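You operate a simulated robot arm through the tools that you are given. There is no shell and no other tool.

Carry out the task below with a simulated robot arm. There is one attempt and no reset: what you move stays moved.

TASK
Find the leaking hose by the flow display and swap it for the spare one.
Fine: valve shut before the latch opens; old coupler in the hose stand's free seat; latched, and all three valves open at the end.
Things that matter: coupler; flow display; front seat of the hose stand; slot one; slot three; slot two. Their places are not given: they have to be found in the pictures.

The check looks at the end state, three seconds after you hand in, the way a careful person would. Anything else that was tipped, shoved, dropped, spilled or broken makes it a failure.

THE ROBOT
A 7-joint arm with a two-finger parallel gripper, fixed in place. Base frame: the origin is at the foot of the arm, x ahead of it, y to its left, z up; the work surface is at about z = 0.82. Units: m, rad, N and s.
With the tool pointing down near the work surface it reaches from about 0.42 to 0.9 m from the base axis. Its first joint turns from -2.496 to 2.496 rad. Payload 3 kg.
The TCP is the grasp point between the finger pads, 0.03 m short of the fingertips. In the tool frame z runs along the fingers and y along their closing line. Largest opening 0.094 m; finger width 0.028, thickness 0.01; the body of the gripper, 0.05 by 0.096 m, starts 0.055 m behind the TCP.
Orientation is that of the tool frame in the base frame, as [roll, pitch, yaw] about the fixed x, y, z axes, in that order (R = Rz(yaw) Ry(pitch) Rx(roll)). With the fingers straight down and closing along the base's y, the tool's x points along the base's -x, its y along +y and its z along -z.

THE INTERFACE
- The arm moves only by the tool servo_tool. Its argument "rows" is a list of rows, each an object of numbers (a shift or turn left out is 0, a gripper value left out holds the last): "claw": the closure, from 0 (fully open) to 1 (shut); "dx", "dy", "dz": the shift along the base's x, y, z in m; "wx", "wy", "wz": the turn, a rotation vector about the base's x, y, z in degrees. In form: [{"claw": .., "dx": .., "dy": .., "dz": .., "wx": .., "wy": .., "wz": ..}, ...]. A call has 1 to 20 rows; each row shifts and turns the commanded pose from where the row before left it. A row lasts 0.2 s, in which the tool goes at most 0.05 m and 0.15 rad; a call with a longer step from one row to the next is refused whole, and so is a gripper value outside its range. A pose out of reach is approached as far as the arm can. The call stops where the force on the tool passes 40 N (or 10 N more than at its start, if that is more) or the arm is blocked; 0.2 s more then pass. Each finger travels about 0.072 m/s and halts on what it meets, pressing with about 25 N; the grip force reading is that of the motor and also rises with nothing between the fingers. The clock runs only during rows and for 0.2 s after the last one: add rows that do not move to give the fingers time. It gives the time, the measured TCP pose, the force on the tool (base axes), the opening and the grip force at its end, in the units of the frame above (readings bear some noise), with the torque about the TCP (base axes, N m) and any sound that the robot's microphone picked up.
- Cameras (640 x 400 px; columns grow to the right, rows downward): "scene" is fixed at [0.4004, 0.6499, 1.6504]; the picture's right is [-0.96, -0.29, 0.00], its down [-0.28, 0.93, -0.24] and it looks along [0.07, -0.23, -0.97] (base axes); focal length 314 px, centre (320, 200). "wrist" rides on the gripper at [0.076, 0.014, -0.102] in the tool frame; the picture's right is [-0.18, 0.98, 0.00], its down [-0.75, -0.14, -0.64] and it looks along [-0.63, -0.12, 0.77] (tool axes); focal length 243 px, centre (320, 200).
- grab_frame(camera): a new picture of that camera. The clock stands still meanwhile.
- pixel_to_xyz(camera, pixels): there is no depth. For up to 12 entries [column, row, z] of the newest picture of that camera ("zoom" is the newest enlarged one), the place [x, y] in the base frame at which the ray of that pixel passes the height z, good to about 0.002 m. The clock stands still meanwhile.
- inspect(camera, box): a new picture of the part [left, top, right, bottom] of that camera's present view, enlarged. The clock stands still meanwhile.
- close_job(): hands the job in; it is judged then, once.

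Open the gripper and draw the arm clear of the work before you hand the job in, unless the task says otherwise.

The tools are called after "Emit:" by a JSON object that holds its "op" and its "data". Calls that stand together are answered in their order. servo_tool: Moves the arm, as the interface text tells. Its arguments: {"type":"object","properties":{"rows":{"type":"array","items":{"type":"object","properties":{"claw":{"type":"number"},"dx":{"type":"number"},"dy":{"type":"number"},"dz":{"type":"number"},"wx":{"type":"number"},"wy":{"type":"number"},"wz":{"type":"number"}}}}},"required":["rows"]} The other tools are called the same way: grab_frame (camera) takes a picture; pixel_to_xyz (camera, pixels) gives the place at which the rays of pixels pass given heights; inspect (camera, box) takes an enlarged picture of a part of a camera's view; close_job () hands the job in.

At the start:

```text
time: 0.0
position: [0.3734, 0.3817, 1.2511]
ee_rot: [-3.142, 0.001, -3.142]
force: [-0.1, 0.4, 0.1]
wrist_torque: [-0.01, 0.01, 0.0]
grip_width: 0.0941
gripper_force: 0.0
```

scene: 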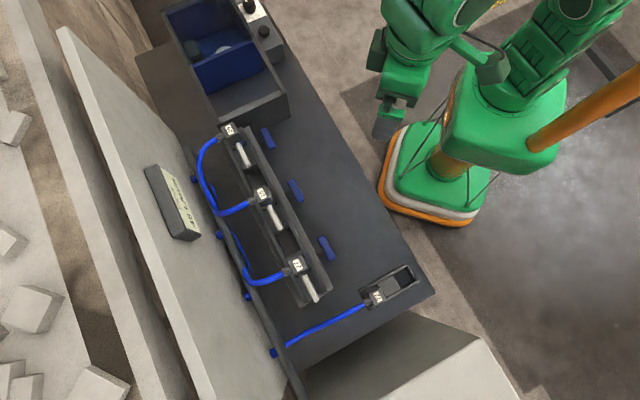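
wrist: 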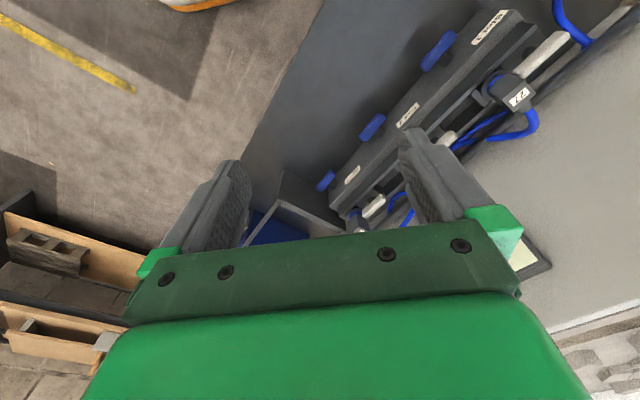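

The scene view shows a display near (175,200), three slots with couplers, and a stand near (390,288). I enlarge these to read them.

Emit:
{"op": "inspect", "data": {"camera": "scene", "box": [130, 150, 230, 250]}}

Emit:
{"op": "inspect", "data": {"camera": "scene", "box": [190, 110, 350, 210]}}

Emit:
{"op": "inspect", "data": {"camera": "scene", "box": [220, 210, 380, 310]}}

Emit:
{"op": "inspect", "data": {"camera": "scene", "box": [330, 250, 450, 325]}}

Emit:
{"op": "inspect", "data": {"camera": "scene", "box": [150, 0, 310, 100]}}

```text
4.00 times, centred on (180, 200) of scene
```

zoom: 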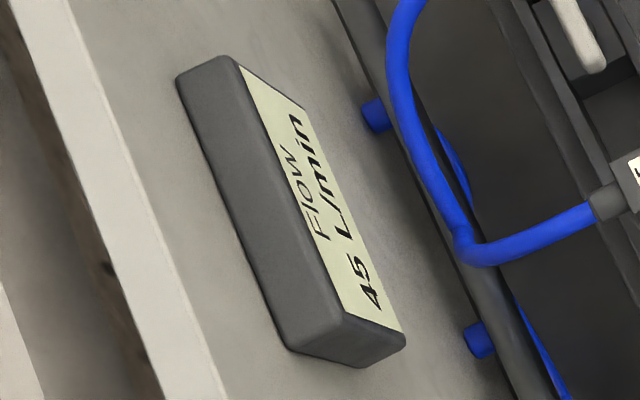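

```text
4.00 times, centred on (270, 160) of scene
```

zoom: 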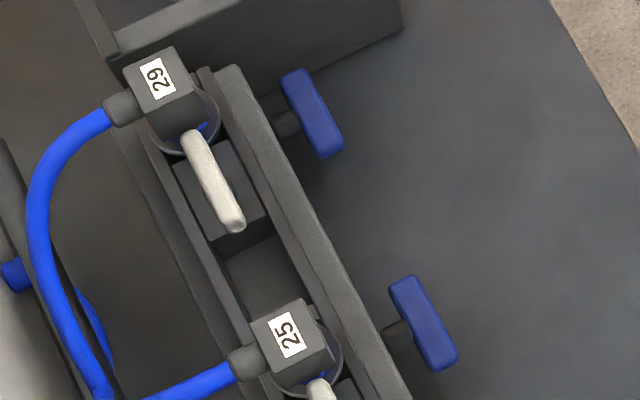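

```text
4.00 times, centred on (300, 260) of scene
```

zoom: 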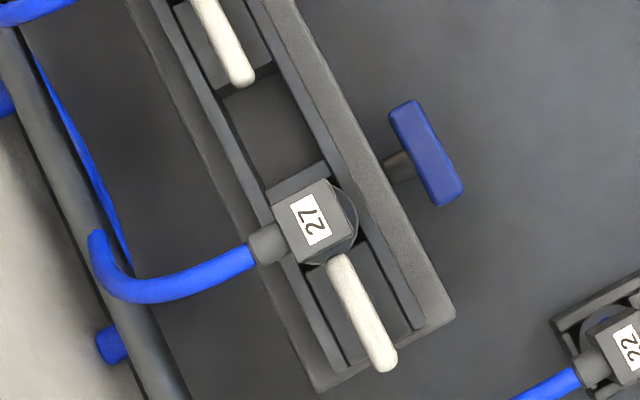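

```text
5.33 times, centred on (390, 288) of scene
```

zoom: 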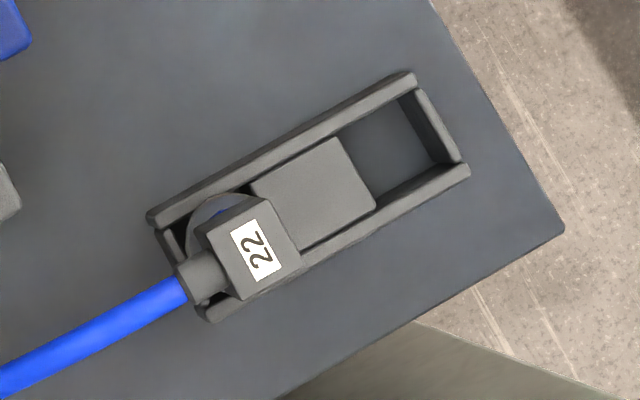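

```text
4.00 times, centred on (230, 50) of scene
```

zoom: 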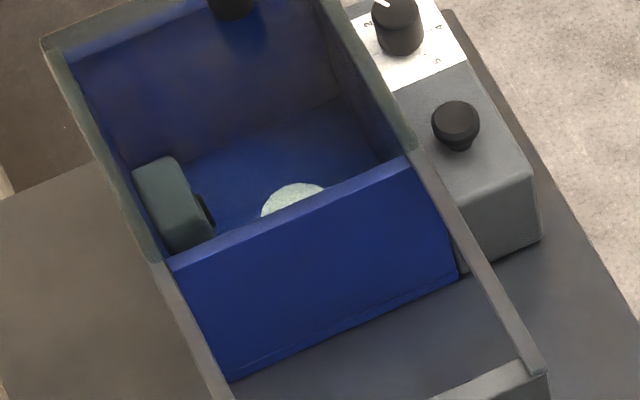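

The display reads 45 L/min; the couplers are 29, 25, 27 in the rail and 22 (spare) in the stand. I look at the wrist view and compute positions of key features.

Emit:
{"op": "inspect", "data": {"camera": "wrist", "box": [300, 0, 620, 200]}}

Emit:
{"op": "grab_frame", "data": {"camera": "scene"}}

Emit:
{"op": "pixel_to_xyz", "data": {"camera": "scene", "pixels": [[230, 130, 0.92], [263, 193, 0.92], [297, 263, 0.92], [267, 138, 0.87], [296, 190, 0.87], [327, 248, 0.87], [377, 297, 0.92], [402, 279, 0.84], [436, 293, 0.82], [137, 52, 0.82], [331, 290, 0.85], [248, 124, 0.85]]}}

```text
2.00 times, centred on (460, 100) of wrist
```

zoom: 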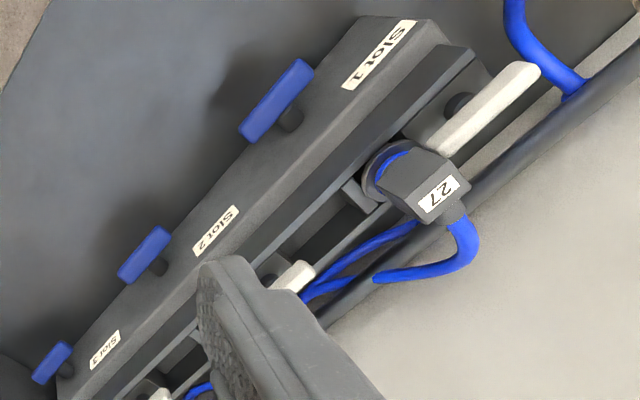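

```text
taken
```

scene: 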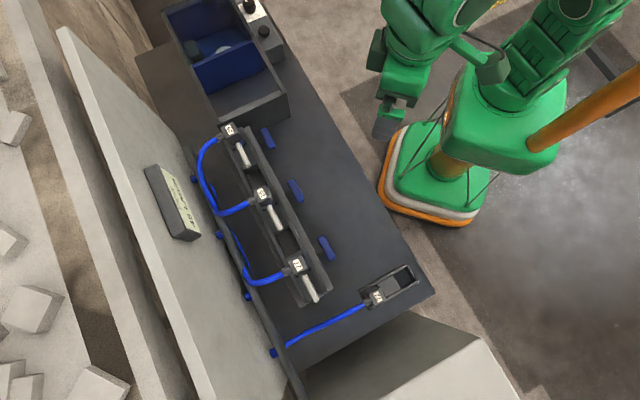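

```text
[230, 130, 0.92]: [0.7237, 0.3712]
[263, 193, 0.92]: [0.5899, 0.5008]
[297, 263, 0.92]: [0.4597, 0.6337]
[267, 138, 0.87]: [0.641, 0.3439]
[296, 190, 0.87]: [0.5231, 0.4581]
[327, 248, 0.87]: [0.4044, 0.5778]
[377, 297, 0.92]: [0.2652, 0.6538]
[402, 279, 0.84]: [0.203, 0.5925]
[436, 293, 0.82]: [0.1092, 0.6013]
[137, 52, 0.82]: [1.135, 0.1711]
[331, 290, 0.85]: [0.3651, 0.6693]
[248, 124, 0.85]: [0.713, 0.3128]
```

Slot 1 is the one nearest the stand (27), slot 2 holds 25, slot 3 holds 29, and the rail runs along about (-0.70, 0.71). I turn the tool 45° so the camera looks square at the rail from the robot's side, staying high.

Emit:
{"op": "servo_tool", "data": {"rows": [{"wz": 7.5, "dz": -0.02}, {"wz": 7.5, "dz": -0.02}, {"wz": 7.5, "dz": -0.02}, {"wz": 7.5, "dz": -0.02}, {"wz": 7.5, "dz": -0.02}, {"wz": 7.5, "dz": -0.02}, {}]}}

Emit:
{"op": "grab_frame", "data": {"camera": "wrist"}}

```text
time: 1.6
position: [0.3736, 0.381, 1.132]
ee_rot: [-3.141, 0.0, -2.356]
force: [1.2, 0.0, 0.6]
wrist_torque: [0.03, 0.02, 0.01]
grip_width: 0.094
gripper_force: 0.2
```

```text
taken
```

wrist: 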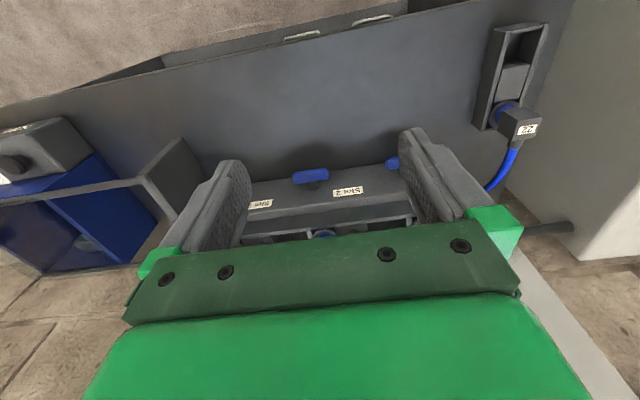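

The wrist image is upside-down relative to the world (rail at rows 150-240, slot labels inverted). I shift outward over the rail to see the handles and latches better.

Emit:
{"op": "servo_tool", "data": {"rows": [{"dx": 0.03, "dy": 0.025}, {"dx": 0.03, "dy": 0.025}, {"dx": 0.03, "dy": 0.025}, {"dx": 0.03, "dy": 0.025}, {"dx": 0.02, "dy": 0.02}, {}]}}

Emit:
{"op": "grab_frame", "data": {"camera": "wrist"}}

Emit:
{"op": "inspect", "data": {"camera": "wrist", "box": [160, 60, 480, 260]}}

```text
time: 3.0
position: [0.5132, 0.5012, 1.1311]
ee_rot: [3.141, -0.003, -2.357]
force: [-0.6, 0.2, -0.2]
wrist_torque: [0.02, -0.03, 0.0]
grip_width: 0.0938
gripper_force: 0.1
```

```text
taken
```

wrist: 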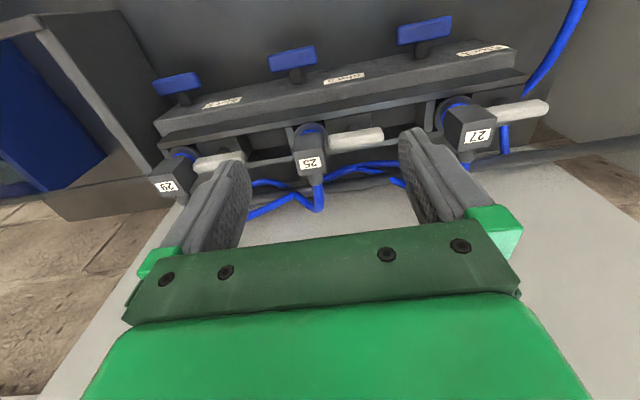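

```text
2.00 times, centred on (320, 160) of wrist
```

zoom: 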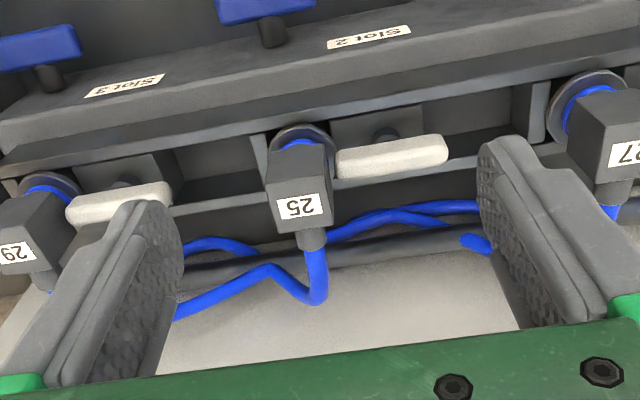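

The couplers seem to plug in vertically (disc below each box), with white latch levers beside them and blue handles on horizontal stems. I triangulate heights by comparing both cameras.

Emit:
{"op": "pixel_to_xyz", "data": {"camera": "wrist", "pixels": [[310, 163, 0.88], [310, 163, 0.92], [310, 163, 0.96], [383, 135, 0.88], [383, 135, 0.92], [383, 135, 0.96], [292, 59, 0.84], [292, 59, 0.88], [292, 59, 0.92], [425, 30, 0.84], [425, 30, 0.88], [425, 30, 0.92]]}}

Emit:
{"op": "pixel_to_xyz", "data": {"camera": "scene", "pixels": [[263, 193, 0.88], [263, 193, 0.92], [263, 193, 0.96], [383, 135, 0.88], [275, 217, 0.88], [275, 217, 0.92], [275, 217, 0.96], [296, 190, 0.84], [296, 190, 0.88], [296, 190, 0.92], [327, 248, 0.84], [327, 248, 0.92]]}}

Emit:
{"op": "inspect", "data": {"camera": "scene", "box": [250, 180, 330, 230]}}

```text
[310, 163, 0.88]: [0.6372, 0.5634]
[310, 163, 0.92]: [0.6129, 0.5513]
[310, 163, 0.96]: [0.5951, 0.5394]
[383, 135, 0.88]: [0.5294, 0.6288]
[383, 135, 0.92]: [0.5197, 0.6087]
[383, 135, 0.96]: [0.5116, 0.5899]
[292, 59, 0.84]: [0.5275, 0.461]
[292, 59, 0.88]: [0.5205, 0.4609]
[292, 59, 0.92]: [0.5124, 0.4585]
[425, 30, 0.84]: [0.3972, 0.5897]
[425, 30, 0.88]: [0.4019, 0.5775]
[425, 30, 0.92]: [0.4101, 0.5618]
```

```text
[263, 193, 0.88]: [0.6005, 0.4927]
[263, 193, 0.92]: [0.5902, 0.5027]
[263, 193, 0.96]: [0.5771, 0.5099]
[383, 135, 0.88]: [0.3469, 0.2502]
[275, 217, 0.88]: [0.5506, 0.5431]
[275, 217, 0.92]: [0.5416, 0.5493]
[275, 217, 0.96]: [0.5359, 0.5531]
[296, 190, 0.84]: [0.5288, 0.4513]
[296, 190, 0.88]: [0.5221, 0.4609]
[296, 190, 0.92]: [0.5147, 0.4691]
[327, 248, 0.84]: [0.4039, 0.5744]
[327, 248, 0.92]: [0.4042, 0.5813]
```

```text
8.00 times, centred on (290, 205) of scene
```

zoom: 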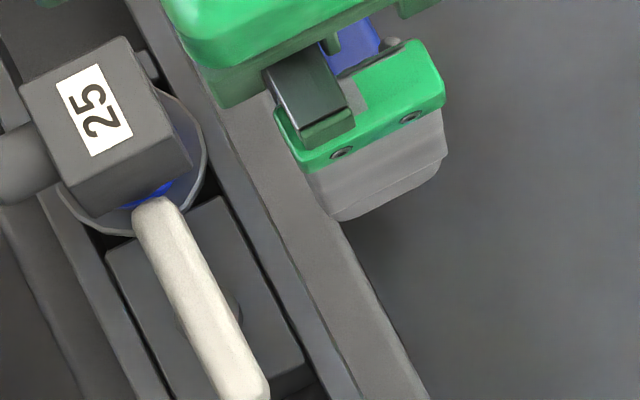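

Handle stems sit at z≈0.88 and the coupler tops at roughly z≈1.0. I move along the rail and down a bit (fingers still above everything) for a closer look at the latch lever of slot 2.

Emit:
{"op": "servo_tool", "data": {"rows": [{"dx": -0.02, "dy": 0.02, "dz": -0.01}, {"dx": -0.015, "dy": 0.015, "dz": -0.02}, {"dz": -0.02}, {}]}}

Emit:
{"op": "grab_frame", "data": {"camera": "wrist"}}

Emit:
{"op": "inspect", "data": {"camera": "wrist", "box": [200, 40, 440, 190]}}

```text
time: 4.0
position: [0.4776, 0.536, 1.0817]
ee_rot: [3.141, -0.001, -2.356]
force: [-1.5, -0.1, 0.8]
wrist_torque: [0.01, -0.01, 0.02]
grip_width: 0.0939
gripper_force: 0.1
```

```text
taken
```

wrist: 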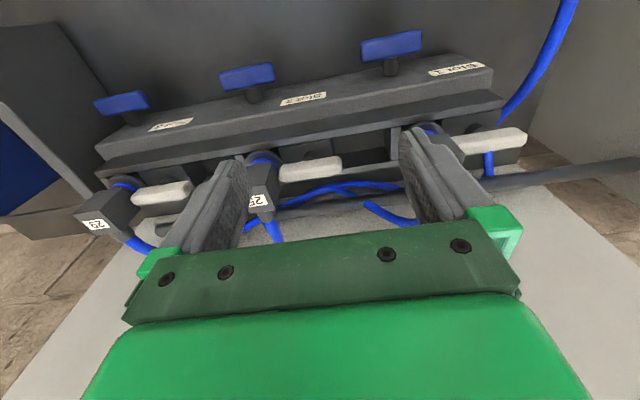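

```text
2.67 times, centred on (320, 115) of wrist
```

zoom: 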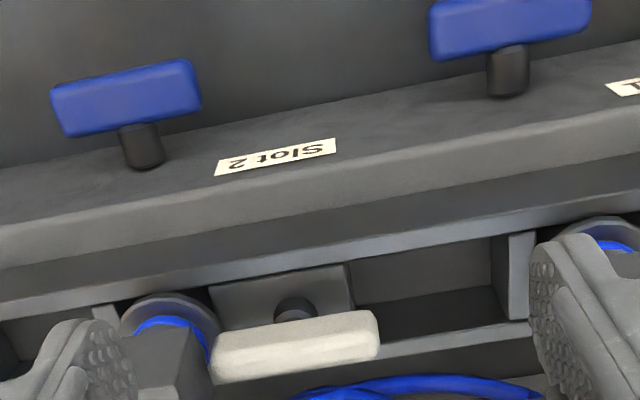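

The lever sits on a dark post above a block, and the handles stick out of the rail's front face. I measure handle ends, stem base, and rail features via the scene camera (image geometry from the initial zooms).

Emit:
{"op": "pixel_to_xyz", "data": {"camera": "scene", "pixels": [[320.5, 236, 0.88], [332.75, 259, 0.88], [316.5, 252, 0.88], [326.7, 248, 0.88], [289, 179, 0.88], [303, 201, 0.88], [262, 128, 0.88], [274, 149, 0.88], [297, 263, 0.99], [297, 263, 1.01], [230, 130, 1.0], [263, 193, 1.0]]}}

Emit:
{"op": "pixel_to_xyz", "data": {"camera": "wrist", "pixels": [[249, 76, 0.88], [392, 46, 0.88], [122, 102, 0.88], [311, 170, 0.97], [311, 170, 0.99], [279, 174, 0.98], [341, 167, 0.98], [310, 158, 0.95], [305, 129, 0.9], [305, 129, 0.92], [305, 129, 0.94], [262, 202, 1.0]]}}

Emit:
{"op": "inspect", "data": {"camera": "scene", "box": [240, 170, 360, 310]}}

```text
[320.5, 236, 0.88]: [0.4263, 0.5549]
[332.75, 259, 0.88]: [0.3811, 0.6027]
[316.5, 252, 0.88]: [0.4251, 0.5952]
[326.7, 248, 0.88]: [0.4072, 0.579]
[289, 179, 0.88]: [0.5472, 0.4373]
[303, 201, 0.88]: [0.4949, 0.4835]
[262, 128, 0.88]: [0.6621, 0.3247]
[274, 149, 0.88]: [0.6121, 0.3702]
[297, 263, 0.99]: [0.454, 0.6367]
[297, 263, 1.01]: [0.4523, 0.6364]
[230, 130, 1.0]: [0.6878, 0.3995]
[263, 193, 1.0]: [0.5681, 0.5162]
```

```text
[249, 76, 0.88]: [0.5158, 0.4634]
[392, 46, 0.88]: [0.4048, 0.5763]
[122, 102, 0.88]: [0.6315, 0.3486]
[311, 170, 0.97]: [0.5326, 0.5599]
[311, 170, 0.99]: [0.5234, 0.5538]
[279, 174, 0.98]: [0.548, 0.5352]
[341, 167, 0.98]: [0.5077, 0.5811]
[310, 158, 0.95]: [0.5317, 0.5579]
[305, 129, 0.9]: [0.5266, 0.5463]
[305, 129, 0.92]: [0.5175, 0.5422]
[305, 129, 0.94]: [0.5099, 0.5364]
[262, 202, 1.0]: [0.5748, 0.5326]
```

```text
2.86 times, centred on (300, 240) of scene
```

zoom: 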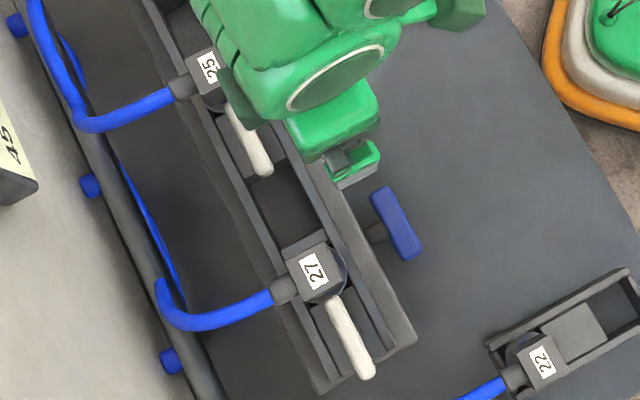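

Handles are at about (0.4045,0.578), (0.520,0.462), (0.636,0.348), z≈0.88, bars ~0.066 long along the rail. I close the fingers and go above the outer end of handle 1, then descend to just above it.

Emit:
{"op": "servo_tool", "data": {"rows": [{"claw": 1, "dx": -0.035, "dy": 0.019}, {"dx": -0.035, "dy": 0.019}, {"dx": -0.0333, "dy": 0.019}, {}, {"dz": -0.03}, {"dz": -0.03}, {"dz": -0.03}, {"dz": -0.03}, {"dz": -0.025}, {}]}}

Emit:
{"op": "inspect", "data": {"camera": "scene", "box": [240, 190, 400, 290]}}

Emit:
{"op": "grab_frame", "data": {"camera": "wrist"}}

```text
time: 6.2
position: [0.3744, 0.5932, 0.9369]
ee_rot: [3.141, 0.001, -2.356]
force: [-0.1, 0.2, 0.7]
wrist_torque: [-0.01, -0.01, -0.02]
grip_width: 0.0
gripper_force: 25.0
```

```text
4.00 times, centred on (320, 240) of scene
```

zoom: 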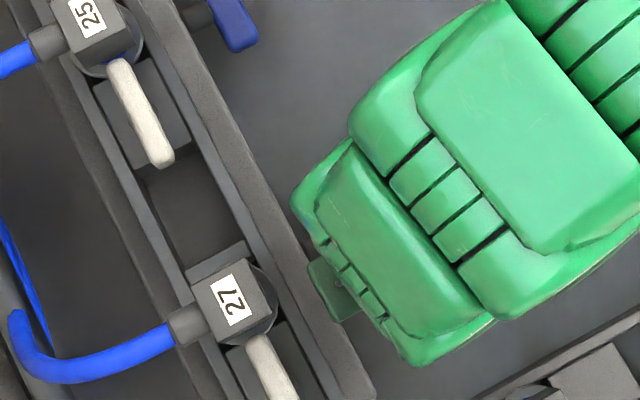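

```text
taken
```

wrist: 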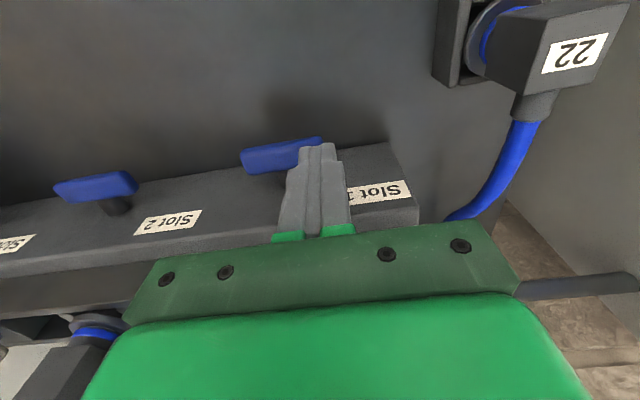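

The fingertips are over the outer end of handle 1 (wrist px ~(318,150)). I push the end down in small arcs, watching the force.

Emit:
{"op": "servo_tool", "data": {"rows": [{"dz": -0.01}, {"dz": -0.008}, {"dz": -0.006}, {"dz": -0.006}, {}]}}

Emit:
{"op": "grab_frame", "data": {"camera": "wrist"}}

```text
time: 7.4
position: [0.3748, 0.5941, 0.9066]
ee_rot: [3.141, 0.001, -2.355]
force: [-5.2, 4.6, 4.8]
wrist_torque: [0.12, 0.11, -0.03]
grip_width: 0.0001
gripper_force: 24.8
```

```text
taken
```

wrist: 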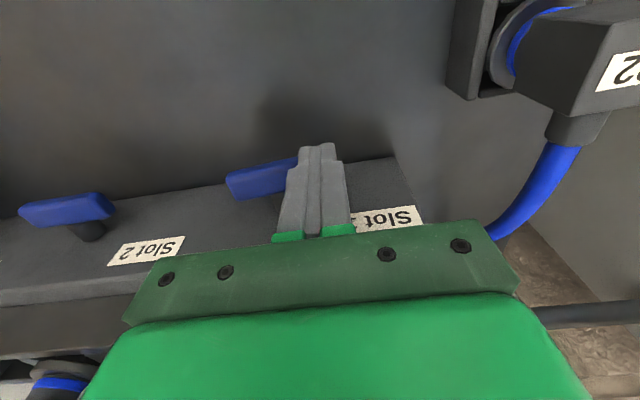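

Handle 1 seems to be tilting (slope grew) with low force. I continue the arc down and then inward.

Emit:
{"op": "servo_tool", "data": {"rows": [{"dz": -0.006}, {"dz": -0.005, "dx": 0.0018, "dy": -0.0018}, {"dz": -0.005, "dx": 0.003, "dy": -0.003}, {}]}}

Emit:
{"op": "grab_frame", "data": {"camera": "wrist"}}

Emit:
{"op": "grab_frame", "data": {"camera": "scene"}}

```text
time: 8.4
position: [0.3806, 0.5879, 0.8905]
ee_rot: [-3.141, -0.001, -2.356]
force: [-0.8, 0.1, 0.6]
wrist_torque: [0.03, -0.01, 0.02]
grip_width: 0.0
gripper_force: 24.7
```

```text
taken
```

wrist: 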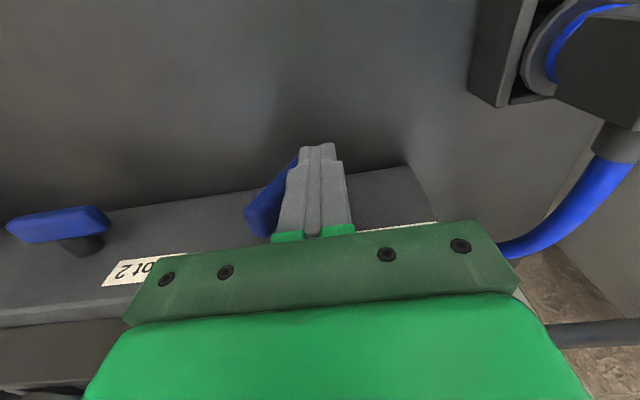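

```text
taken
```

scene: 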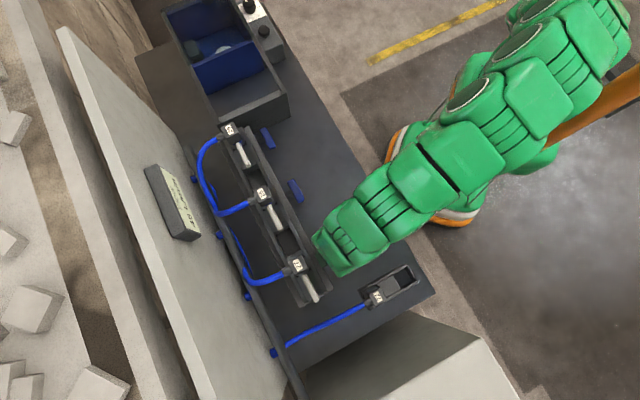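

The handle is turning well. I finish the arc: further down and inward until it's vertical.

Emit:
{"op": "servo_tool", "data": {"rows": [{"dz": -0.005, "dx": 0.0035, "dy": -0.0035}, {"dz": -0.003, "dx": 0.0035, "dy": -0.0035}, {"dx": 0.002, "dy": -0.002}, {"dx": 0.0015, "dy": -0.0015}, {}]}}

Emit:
{"op": "grab_frame", "data": {"camera": "wrist"}}

Emit:
{"op": "inspect", "data": {"camera": "scene", "box": [130, 150, 230, 250]}}

```text
time: 9.0
position: [0.3838, 0.5859, 0.8846]
ee_rot: [3.136, 0.005, -2.355]
force: [-6.5, 7.0, -1.5]
wrist_torque: [0.03, 0.04, 0.0]
grip_width: 0.0
gripper_force: 25.5
stopped in row 3: the force on the tool passed its limit at 49 N (the readings are from after the stop); the commanded pose is now the measured one
```

```text
taken
```

wrist: 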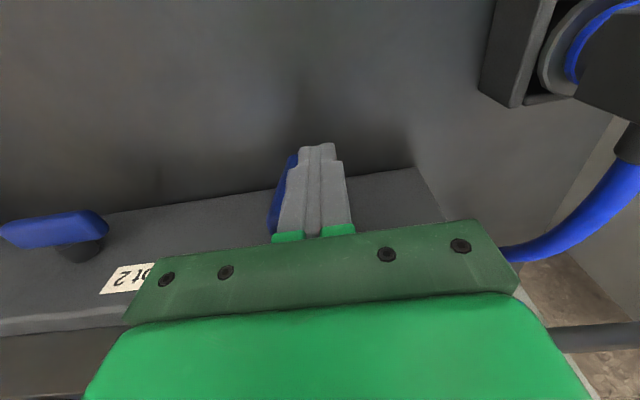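

```text
4.00 times, centred on (180, 200) of scene
```

zoom: 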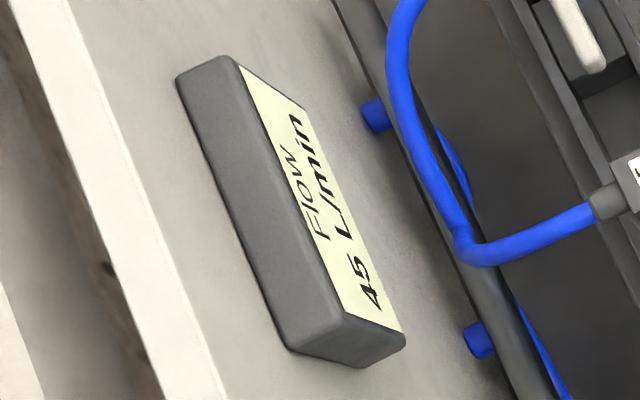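

The arm stopped at a hard end stop with the handle near vertical; the display still says 45. I back off sideways and up and check the handle and display again.

Emit:
{"op": "servo_tool", "data": {"rows": [{"dx": -0.006, "dy": 0.006}, {"dx": -0.01, "dy": 0.01}, {"dz": 0.03}, {"dz": 0.04}, {"dz": 0.04}, {"dz": 0.04, "dx": -0.02, "dy": -0.02}, {"dx": -0.03, "dy": -0.03}, {"dx": -0.03, "dy": -0.03}, {"dx": -0.03, "dy": -0.03}, {}]}}

Emit:
{"op": "grab_frame", "data": {"camera": "scene"}}

Emit:
{"op": "inspect", "data": {"camera": "scene", "box": [130, 150, 230, 250]}}

Emit:
{"op": "inspect", "data": {"camera": "scene", "box": [260, 210, 360, 310]}}

```text
time: 11.2
position: [0.2591, 0.4919, 1.0336]
ee_rot: [3.139, 0.003, -2.355]
force: [-1.6, 0.1, 0.2]
wrist_torque: [-0.02, 0.01, 0.0]
grip_width: 0.0
gripper_force: 25.4
```

```text
taken
```

scene: 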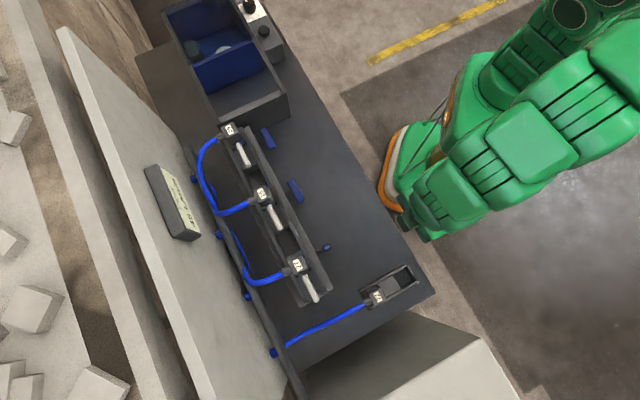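

```text
4.00 times, centred on (180, 200) of scene
```

zoom: 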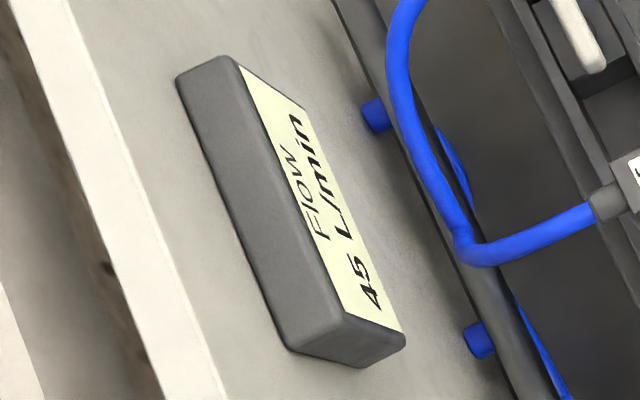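

```text
4.00 times, centred on (310, 260) of scene
```

zoom: 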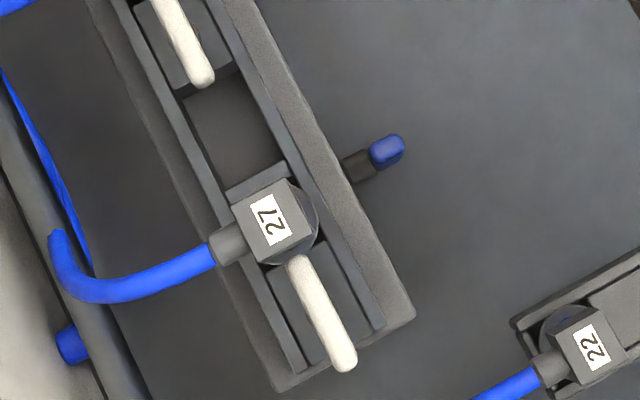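

Handle 1 is now vertical (blue end seen at (386,150) in the zoom) and the flow is still 45, so shutting slot 1 changes nothing. I test valve 2 with the same motion.

Emit:
{"op": "servo_tool", "data": {"rows": [{"dx": 0.0385, "dy": -0.0025}, {"dx": 0.0385, "dy": -0.0025}, {"dx": 0.0385, "dy": -0.0025}, {"dx": 0.0385, "dy": -0.0025}, {"dx": 0.0385, "dy": -0.0025}, {"dx": 0.0384, "dy": -0.0022}, {}, {"dz": -0.03}, {"dz": -0.03}, {"dz": -0.03}, {}]}}

Emit:
{"op": "grab_frame", "data": {"camera": "wrist"}}

```text
time: 13.6
position: [0.4897, 0.476, 0.9452]
ee_rot: [3.137, 0.004, -2.354]
force: [0.6, -0.5, -0.6]
wrist_torque: [0.0, 0.0, -0.02]
grip_width: 0.0
gripper_force: 25.1
```

```text
taken
```

wrist: 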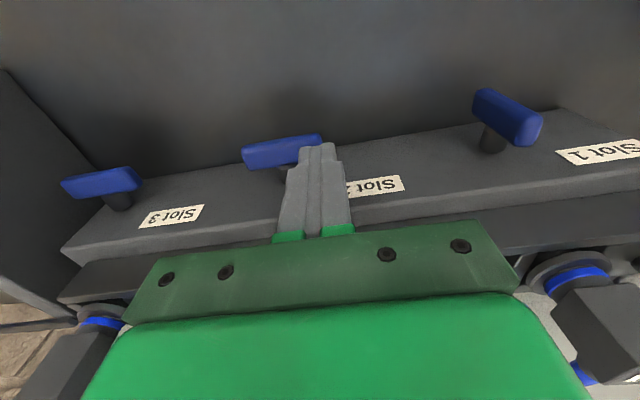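

The fingertips are over the outer end of handle 2, as they were at handle 1. I run the same arc.

Emit:
{"op": "servo_tool", "data": {"rows": [{"dz": -0.012}, {"dz": -0.01}, {"dz": -0.008}, {"dz": -0.008}, {"dz": -0.006}, {"dz": -0.005, "dx": 0.0018, "dy": -0.0018}, {"dz": -0.005, "dx": 0.003, "dy": -0.003}, {"dz": -0.004, "dx": 0.0025, "dy": -0.0025}, {"dz": -0.002, "dx": 0.0025, "dy": -0.0025}, {}]}}

Emit:
{"op": "inspect", "data": {"camera": "scene", "box": [130, 150, 230, 250]}}

Emit:
{"op": "grab_frame", "data": {"camera": "wrist"}}

```text
time: 15.8
position: [0.5007, 0.4665, 0.8846]
ee_rot: [3.135, 0.006, -2.354]
force: [-10.2, 13.9, 13.8]
wrist_torque: [-0.01, -0.1, 0.04]
grip_width: 0.0
gripper_force: 25.1
```

```text
4.00 times, centred on (180, 200) of scene
```

zoom: 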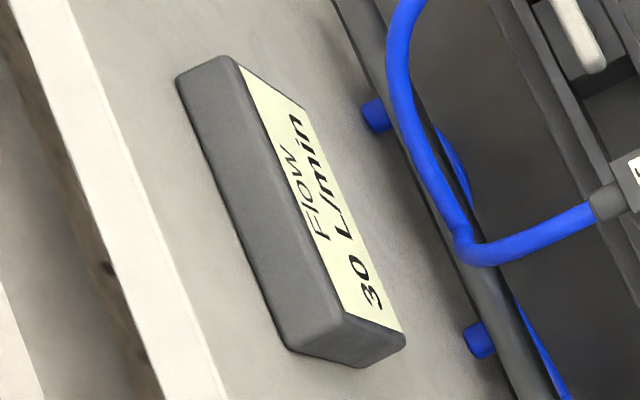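

```text
taken
```

wrist: 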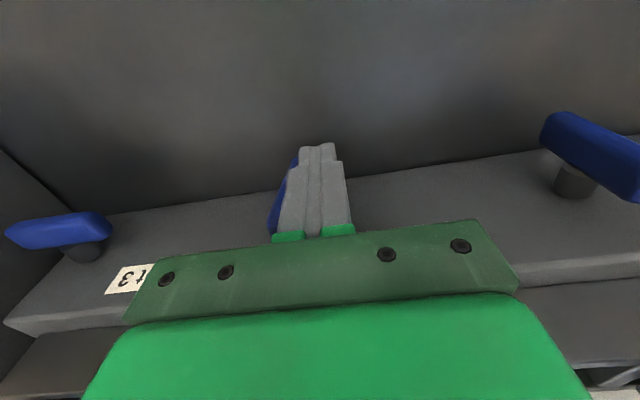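

The display now reads 30. That could be lag from valve 1, so I back away and wait to see whether it settles.

Emit:
{"op": "servo_tool", "data": {"rows": [{"dx": -0.006, "dy": 0.006}, {"dx": -0.01, "dy": 0.01}, {"dz": 0.03}, {"dz": 0.04}, {"dz": 0.04}, {"dz": 0.02, "dx": -0.02, "dy": -0.02}, {"dx": -0.03, "dy": -0.03}, {"dx": -0.03, "dy": -0.03}, {}]}}

Emit:
{"op": "inspect", "data": {"camera": "scene", "box": [130, 150, 230, 250]}}

Emit:
{"op": "inspect", "data": {"camera": "scene", "box": [240, 150, 360, 270]}}

Emit:
{"op": "servo_tool", "data": {"rows": [{}, {}, {}, {}, {}, {}, {}, {}, {}, {}, {}, {}, {}, {}, {}, {}, {}, {}, {}, {}]}}

Emit:
{"op": "inspect", "data": {"camera": "scene", "box": [130, 150, 230, 250]}}

```text
time: 17.8
position: [0.4027, 0.4003, 1.0159]
ee_rot: [3.135, 0.005, -2.354]
force: [0.0, 0.5, 0.1]
wrist_torque: [-0.01, 0.02, -0.01]
grip_width: 0.0002
gripper_force: 25.4
```

```text
4.00 times, centred on (180, 200) of scene
```

zoom: 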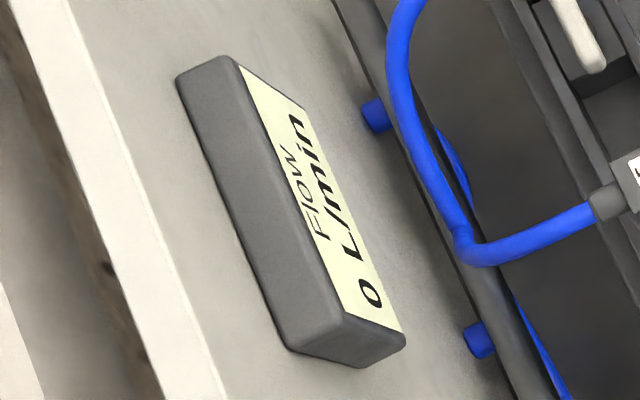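

```text
3.33 times, centred on (300, 210) of scene
```

zoom: 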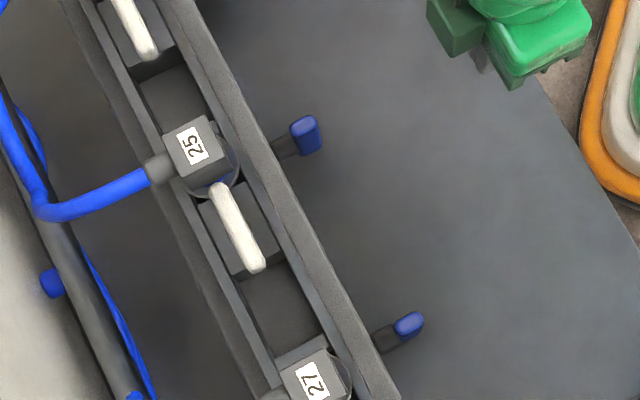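

```text
time: 22.0
position: [0.4046, 0.4019, 1.0156]
ee_rot: [3.135, 0.004, -2.356]
force: [0.0, -0.4, -0.1]
wrist_torque: [-0.03, 0.0, 0.0]
grip_width: 0.0
gripper_force: 24.8
```

```text
4.00 times, centred on (180, 200) of scene
```

zoom: 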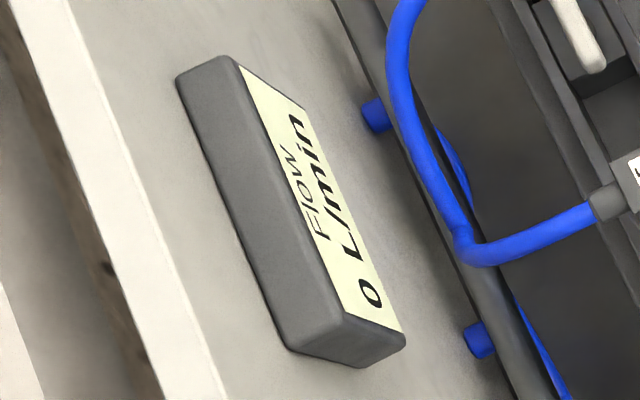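

With valves 1 and 2 shut the flow is now 0 (slot 3 is still open), so the leak is in 1 or 2 and the display has some lag. I reopen valve 1 by pushing the top of its handle back over and watch the display.

Emit:
{"op": "servo_tool", "data": {"rows": [{"dx": -0.0073, "dy": 0.0395}, {"dx": -0.0073, "dy": 0.0395}, {"dx": -0.0073, "dy": 0.0395}, {"dx": -0.0073, "dy": 0.0395}, {"dx": -0.0074, "dy": 0.0394}, {}, {"dz": -0.03}, {"dz": -0.03}, {"dz": -0.0236}, {}]}}

Emit:
{"op": "grab_frame", "data": {"camera": "wrist"}}

```text
time: 24.2
position: [0.3675, 0.5993, 0.9316]
ee_rot: [3.136, 0.007, -2.356]
force: [0.4, 0.1, 0.3]
wrist_torque: [-0.01, -0.02, 0.0]
grip_width: 0.0002
gripper_force: 24.8
```

```text
taken
```

wrist: 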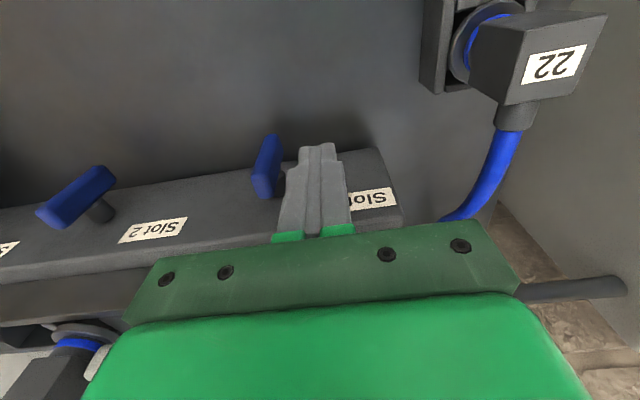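

Handle 1 stands vertical just left of the fingertips (px (267,165)). I push its top toward slot 2 and down.

Emit:
{"op": "servo_tool", "data": {"rows": [{"dx": 0.0071, "dy": -0.0071}, {"dx": 0.0085, "dy": -0.0085}, {"dx": 0.0092, "dy": -0.0092, "dz": 0.0025}, {"dx": 0.0045, "dy": -0.0045, "dz": -0.0019}, {"dx": 0.0039, "dy": -0.0039, "dz": -0.0037}, {"dx": 0.003, "dy": -0.003, "dz": -0.005}, {"dx": 0.002, "dy": -0.002, "dz": -0.0059}, {"dx": 0.0014, "dy": -0.0014, "dz": -0.002}, {}]}}

Emit:
{"op": "grab_frame", "data": {"camera": "wrist"}}

Emit:
{"op": "inspect", "data": {"camera": "scene", "box": [130, 150, 230, 250]}}

```text
time: 26.2
position: [0.4065, 0.5601, 0.9152]
ee_rot: [3.136, 0.004, -2.355]
force: [-0.5, 0.6, -0.5]
wrist_torque: [-0.02, -0.01, 0.01]
grip_width: 0.0
gripper_force: 24.3
```

```text
taken
```

wrist: 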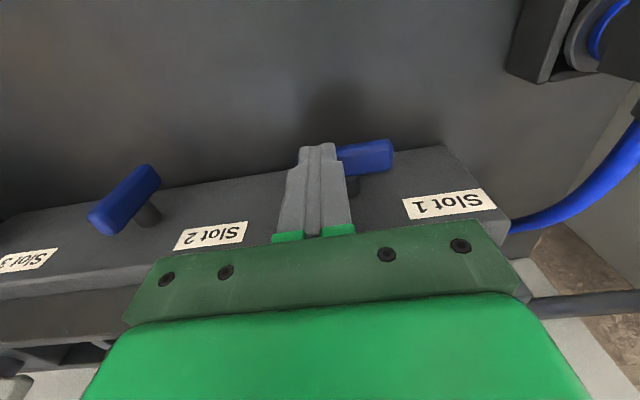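

```text
4.00 times, centred on (180, 200) of scene
```

zoom: 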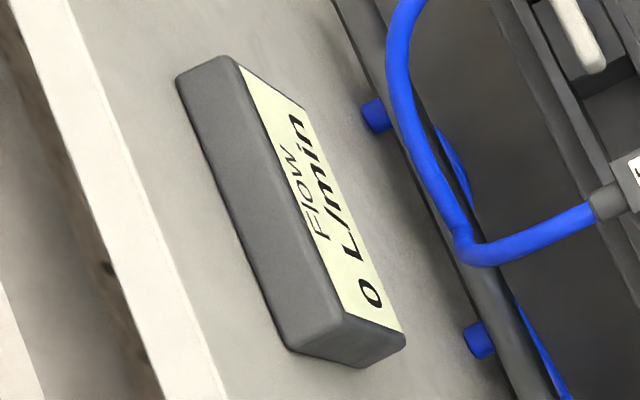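

Handle 1 is horizontal again and the flow remains 0 so far. I press gently a bit lower to be sure it reaches its stop, then back away and wait.

Emit:
{"op": "servo_tool", "data": {"rows": [{"dx": 0.003, "dy": -0.003, "dz": -0.003}, {"dz": -0.003}, {"dz": -0.002}]}}

Emit:
{"op": "grab_frame", "data": {"camera": "wrist"}}

```text
time: 27.1
position: [0.41, 0.557, 0.9096]
ee_rot: [3.138, 0.008, -2.354]
force: [-3.0, -3.1, 6.5]
wrist_torque: [-0.16, 0.06, -0.03]
grip_width: 0.0
gripper_force: 25.1
stopped in row 3: the force on the tool passed its limit at 45 N (the readings are from after the stop); the commanded pose is now the measured one
```

```text
taken
```

wrist: 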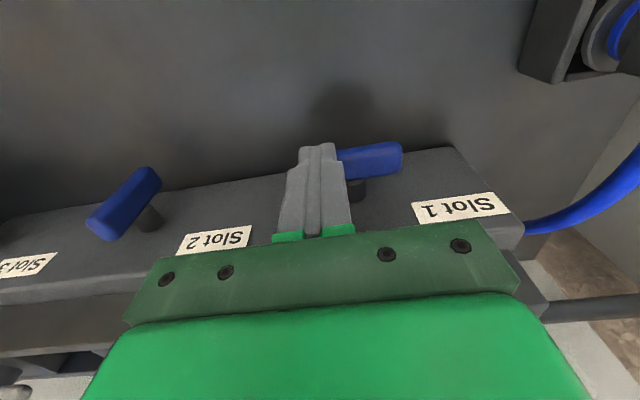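

Handle 1 hit its open stop. I lift away, wait, and read the display.

Emit:
{"op": "servo_tool", "data": {"rows": [{"dz": 0.02}, {"dz": 0.04}, {"dz": 0.04}, {"dx": -0.03, "dy": -0.03, "dz": 0.02}, {"dx": -0.03, "dy": -0.03}, {"dx": -0.03, "dy": -0.03}, {}, {}, {}, {}, {}, {}, {}, {}, {}, {}, {}, {}]}}

Emit:
{"op": "inspect", "data": {"camera": "scene", "box": [130, 150, 230, 250]}}

Emit:
{"op": "inspect", "data": {"camera": "scene", "box": [240, 150, 360, 270]}}

```text
time: 30.9
position: [0.3195, 0.4655, 1.03]
ee_rot: [3.136, 0.007, -2.353]
force: [1.1, -0.2, 0.3]
wrist_torque: [-0.01, 0.01, 0.02]
grip_width: 0.0
gripper_force: 24.8
```

```text
4.00 times, centred on (180, 200) of scene
```

zoom: 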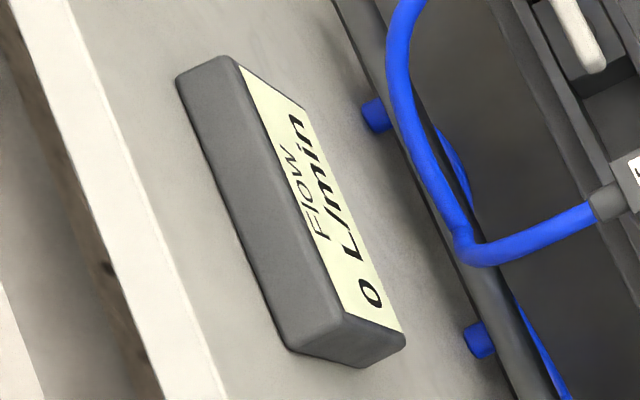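

```text
3.33 times, centred on (300, 210) of scene
```

zoom: 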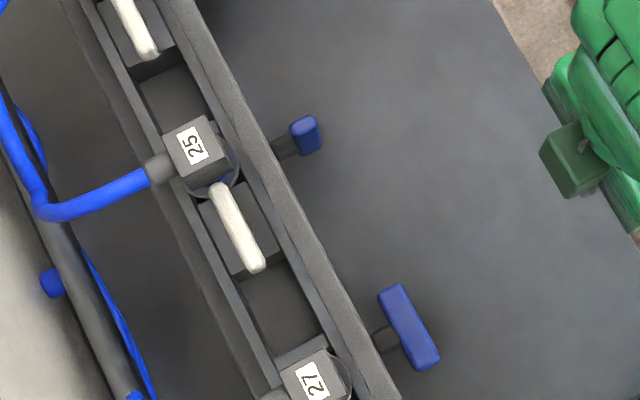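

With valves 1 and 3 open and 2 shut the flow stays 0, so hose 25 in slot two is the leak and its valve is already shut. Next I look closely at slot 2's latch and coupler with the gripper open.

Emit:
{"op": "servo_tool", "data": {"rows": [{"claw": 0, "dz": 0.035}, {"dx": 0.0357, "dy": 0.0067}, {"dx": 0.0357, "dy": 0.0067}, {"dx": 0.0357, "dy": 0.0067}, {"dx": 0.0357, "dy": 0.0067}, {"dx": 0.0357, "dy": 0.0067}, {"dx": 0.0359, "dy": 0.0066}, {}]}}

Emit:
{"op": "grab_frame", "data": {"camera": "wrist"}}

Emit:
{"op": "inspect", "data": {"camera": "wrist", "box": [220, 60, 420, 220]}}

```text
time: 32.7
position: [0.5334, 0.5067, 1.064]
ee_rot: [3.137, 0.008, -2.352]
force: [-0.5, 0.1, 0.3]
wrist_torque: [0.0, 0.0, 0.04]
grip_width: 0.0942
gripper_force: 0.1
```

```text
taken
```

wrist: 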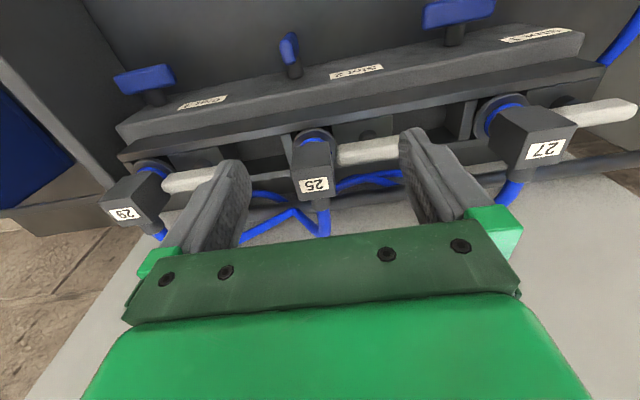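

```text
2.50 times, centred on (320, 140) of wrist
```

zoom: 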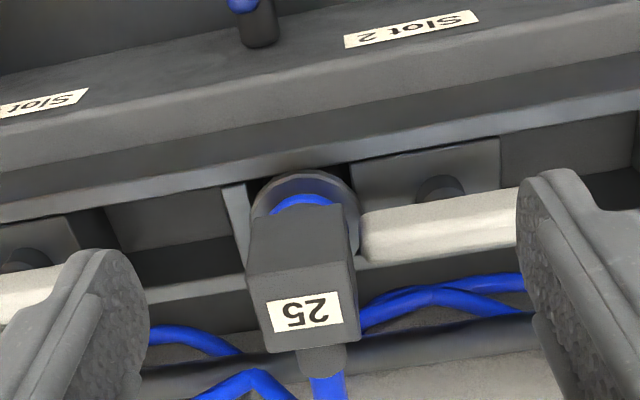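

The view shows coupler 25's box with its flange disc below and the lever on a post beside it. I triangulate the coupler top, lever ends and post using both cameras.

Emit:
{"op": "pixel_to_xyz", "data": {"camera": "zoom", "pixels": [[305, 308, 0.98], [305, 308, 1.0], [305, 308, 1.02], [440, 215, 0.95], [440, 215, 0.97], [440, 215, 0.99], [440, 185, 0.92], [440, 185, 0.94], [440, 185, 0.96], [305, 172, 0.92], [305, 172, 0.94], [440, 270, 0.92]]}}

Emit:
{"op": "inspect", "data": {"camera": "scene", "box": [240, 170, 320, 220]}}

```text
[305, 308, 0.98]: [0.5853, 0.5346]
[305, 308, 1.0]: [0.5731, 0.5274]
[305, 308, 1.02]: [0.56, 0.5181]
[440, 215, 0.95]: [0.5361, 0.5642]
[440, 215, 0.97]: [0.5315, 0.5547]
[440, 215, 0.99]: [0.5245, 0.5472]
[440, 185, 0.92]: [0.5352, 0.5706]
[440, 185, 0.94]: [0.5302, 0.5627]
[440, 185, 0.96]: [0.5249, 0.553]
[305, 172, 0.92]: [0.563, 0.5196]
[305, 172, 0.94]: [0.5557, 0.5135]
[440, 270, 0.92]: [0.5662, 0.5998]
```

```text
8.00 times, centred on (280, 195) of scene
```

zoom: 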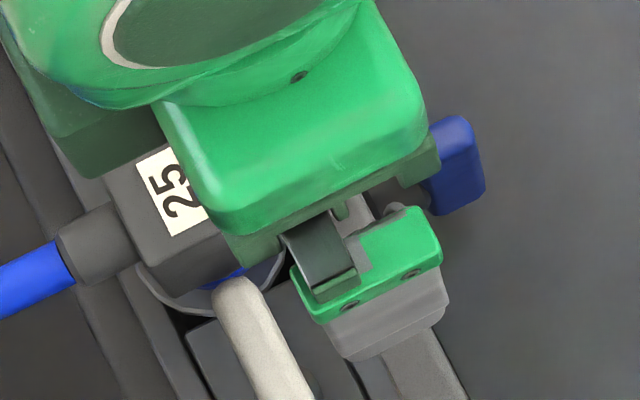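

I zoom more to get the height of the rail front wall and the block beneath the lever.

Emit:
{"op": "inspect", "data": {"camera": "wrist", "box": [290, 50, 410, 170]}}

Emit:
{"op": "pixel_to_xyz", "data": {"camera": "scene", "pixels": [[269.4, 205, 0.98], [281, 231, 0.98], [269.4, 205, 0.96], [281, 231, 0.96], [261.9, 193.75, 1.015], [275, 218, 0.97], [303, 274, 0.98], [317, 302, 0.98]]}}

```text
3.33 times, centred on (350, 110) of wrist
```

zoom: 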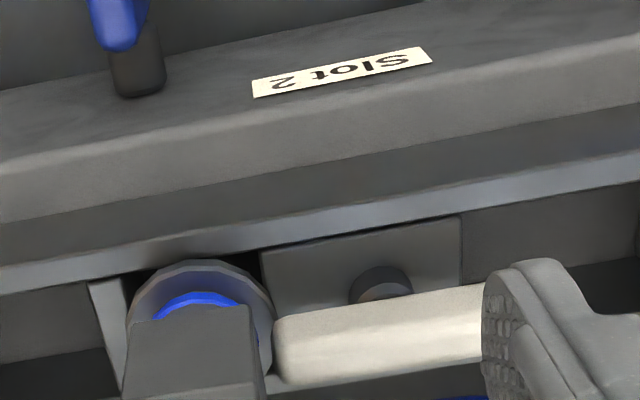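

```text
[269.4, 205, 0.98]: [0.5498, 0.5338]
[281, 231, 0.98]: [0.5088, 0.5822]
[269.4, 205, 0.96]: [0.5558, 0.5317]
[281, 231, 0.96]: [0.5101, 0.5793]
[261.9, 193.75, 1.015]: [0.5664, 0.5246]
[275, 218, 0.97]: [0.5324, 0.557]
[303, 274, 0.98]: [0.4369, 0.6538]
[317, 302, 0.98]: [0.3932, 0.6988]
```

Emit:
{"op": "pixel_to_xyz", "data": {"camera": "zoom", "pixels": [[385, 212, 0.9], [385, 212, 0.93], [385, 212, 0.96], [385, 238, 0.93], [385, 238, 0.96], [385, 150, 0.9], [385, 150, 0.93], [385, 100, 0.9], [385, 100, 0.93], [462, 218, 0.9], [462, 218, 0.93], [380, 275, 0.95]]}}

Emit:
{"op": "inspect", "data": {"camera": "scene", "box": [270, 230, 350, 280]}}

```text
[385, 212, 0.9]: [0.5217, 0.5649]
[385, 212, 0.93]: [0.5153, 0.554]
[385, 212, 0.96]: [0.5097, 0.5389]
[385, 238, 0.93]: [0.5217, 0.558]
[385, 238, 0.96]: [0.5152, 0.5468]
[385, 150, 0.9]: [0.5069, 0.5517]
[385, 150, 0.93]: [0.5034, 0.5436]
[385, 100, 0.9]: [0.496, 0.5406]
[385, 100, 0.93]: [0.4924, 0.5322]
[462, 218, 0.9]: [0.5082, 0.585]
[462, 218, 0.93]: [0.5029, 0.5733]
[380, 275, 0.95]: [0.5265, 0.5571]
```

```text
8.00 times, centred on (310, 255) of scene
```

zoom: 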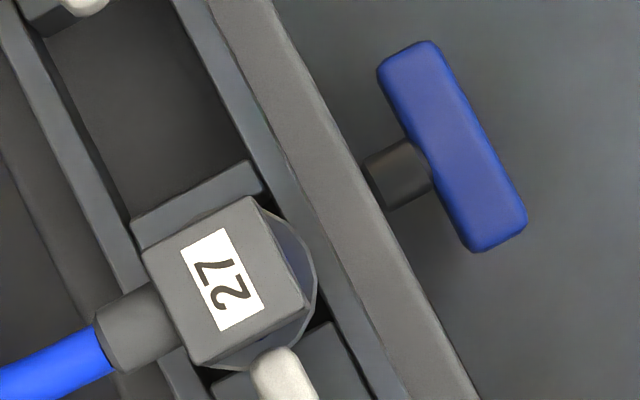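

Emit:
{"op": "pixel_to_xyz", "data": {"camera": "zoom", "pixels": [[362, 185, 0.93], [290, 180, 0.93], [255, 165, 0.93], [300, 300, 0.93], [143, 225, 0.93], [195, 225, 1.015], [250, 198, 1.015], [305, 305, 1.015], [145, 255, 1.015], [195, 363, 1.015], [225, 280, 1.015]]}}

```text
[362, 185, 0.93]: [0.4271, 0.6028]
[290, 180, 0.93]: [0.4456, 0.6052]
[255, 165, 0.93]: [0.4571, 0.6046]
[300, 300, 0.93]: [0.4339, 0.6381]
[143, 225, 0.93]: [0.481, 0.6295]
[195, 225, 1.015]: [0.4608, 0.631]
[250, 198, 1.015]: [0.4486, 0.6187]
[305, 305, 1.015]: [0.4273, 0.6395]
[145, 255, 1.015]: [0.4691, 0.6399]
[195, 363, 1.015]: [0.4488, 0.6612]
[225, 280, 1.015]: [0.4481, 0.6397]
```

The geometry: channel wall top z≈0.958, lever centre/post at s≈0.021 → (0.528, 0.558), lever z≈0.978, coupler box ~3 cm with its top at z≈1.015. I turn the tool by -90° over the lever so the fingers close across it.

Emit:
{"op": "servo_tool", "data": {"rows": [{"dz": 0.026, "claw": 0.5}, {"wz": -8.2}, {"wz": -8.2, "dy": 0.01}, {"wz": -8.2, "dy": 0.01}, {"wz": -8.2, "dy": 0.01}, {"wz": -8.2, "dy": 0.01}, {"wz": -8.2, "dy": 0.01}, {"wz": -8.2}, {"wz": -8.2}, {"wz": -8.2}, {"wz": -8.2}, {"wz": -8.2, "dx": -0.005}, {}]}}

Emit:
{"op": "grab_frame", "data": {"camera": "wrist"}}

```text
time: 35.5
position: [0.5299, 0.5572, 1.0896]
ee_rot: [3.136, 0.008, 2.354]
force: [-0.3, -0.4, 1.2]
wrist_torque: [0.0, -0.01, -0.04]
grip_width: 0.0467
gripper_force: 0.1
```

```text
taken
```

wrist: 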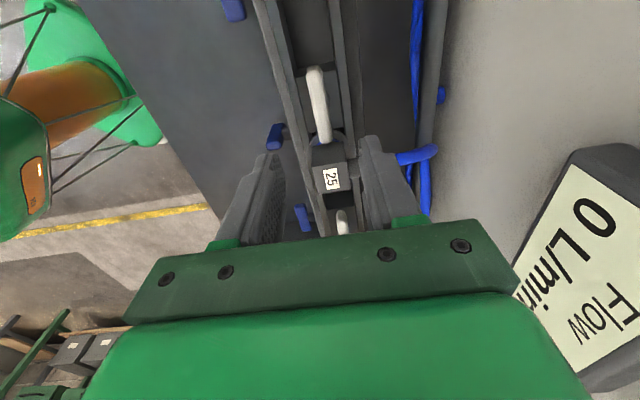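

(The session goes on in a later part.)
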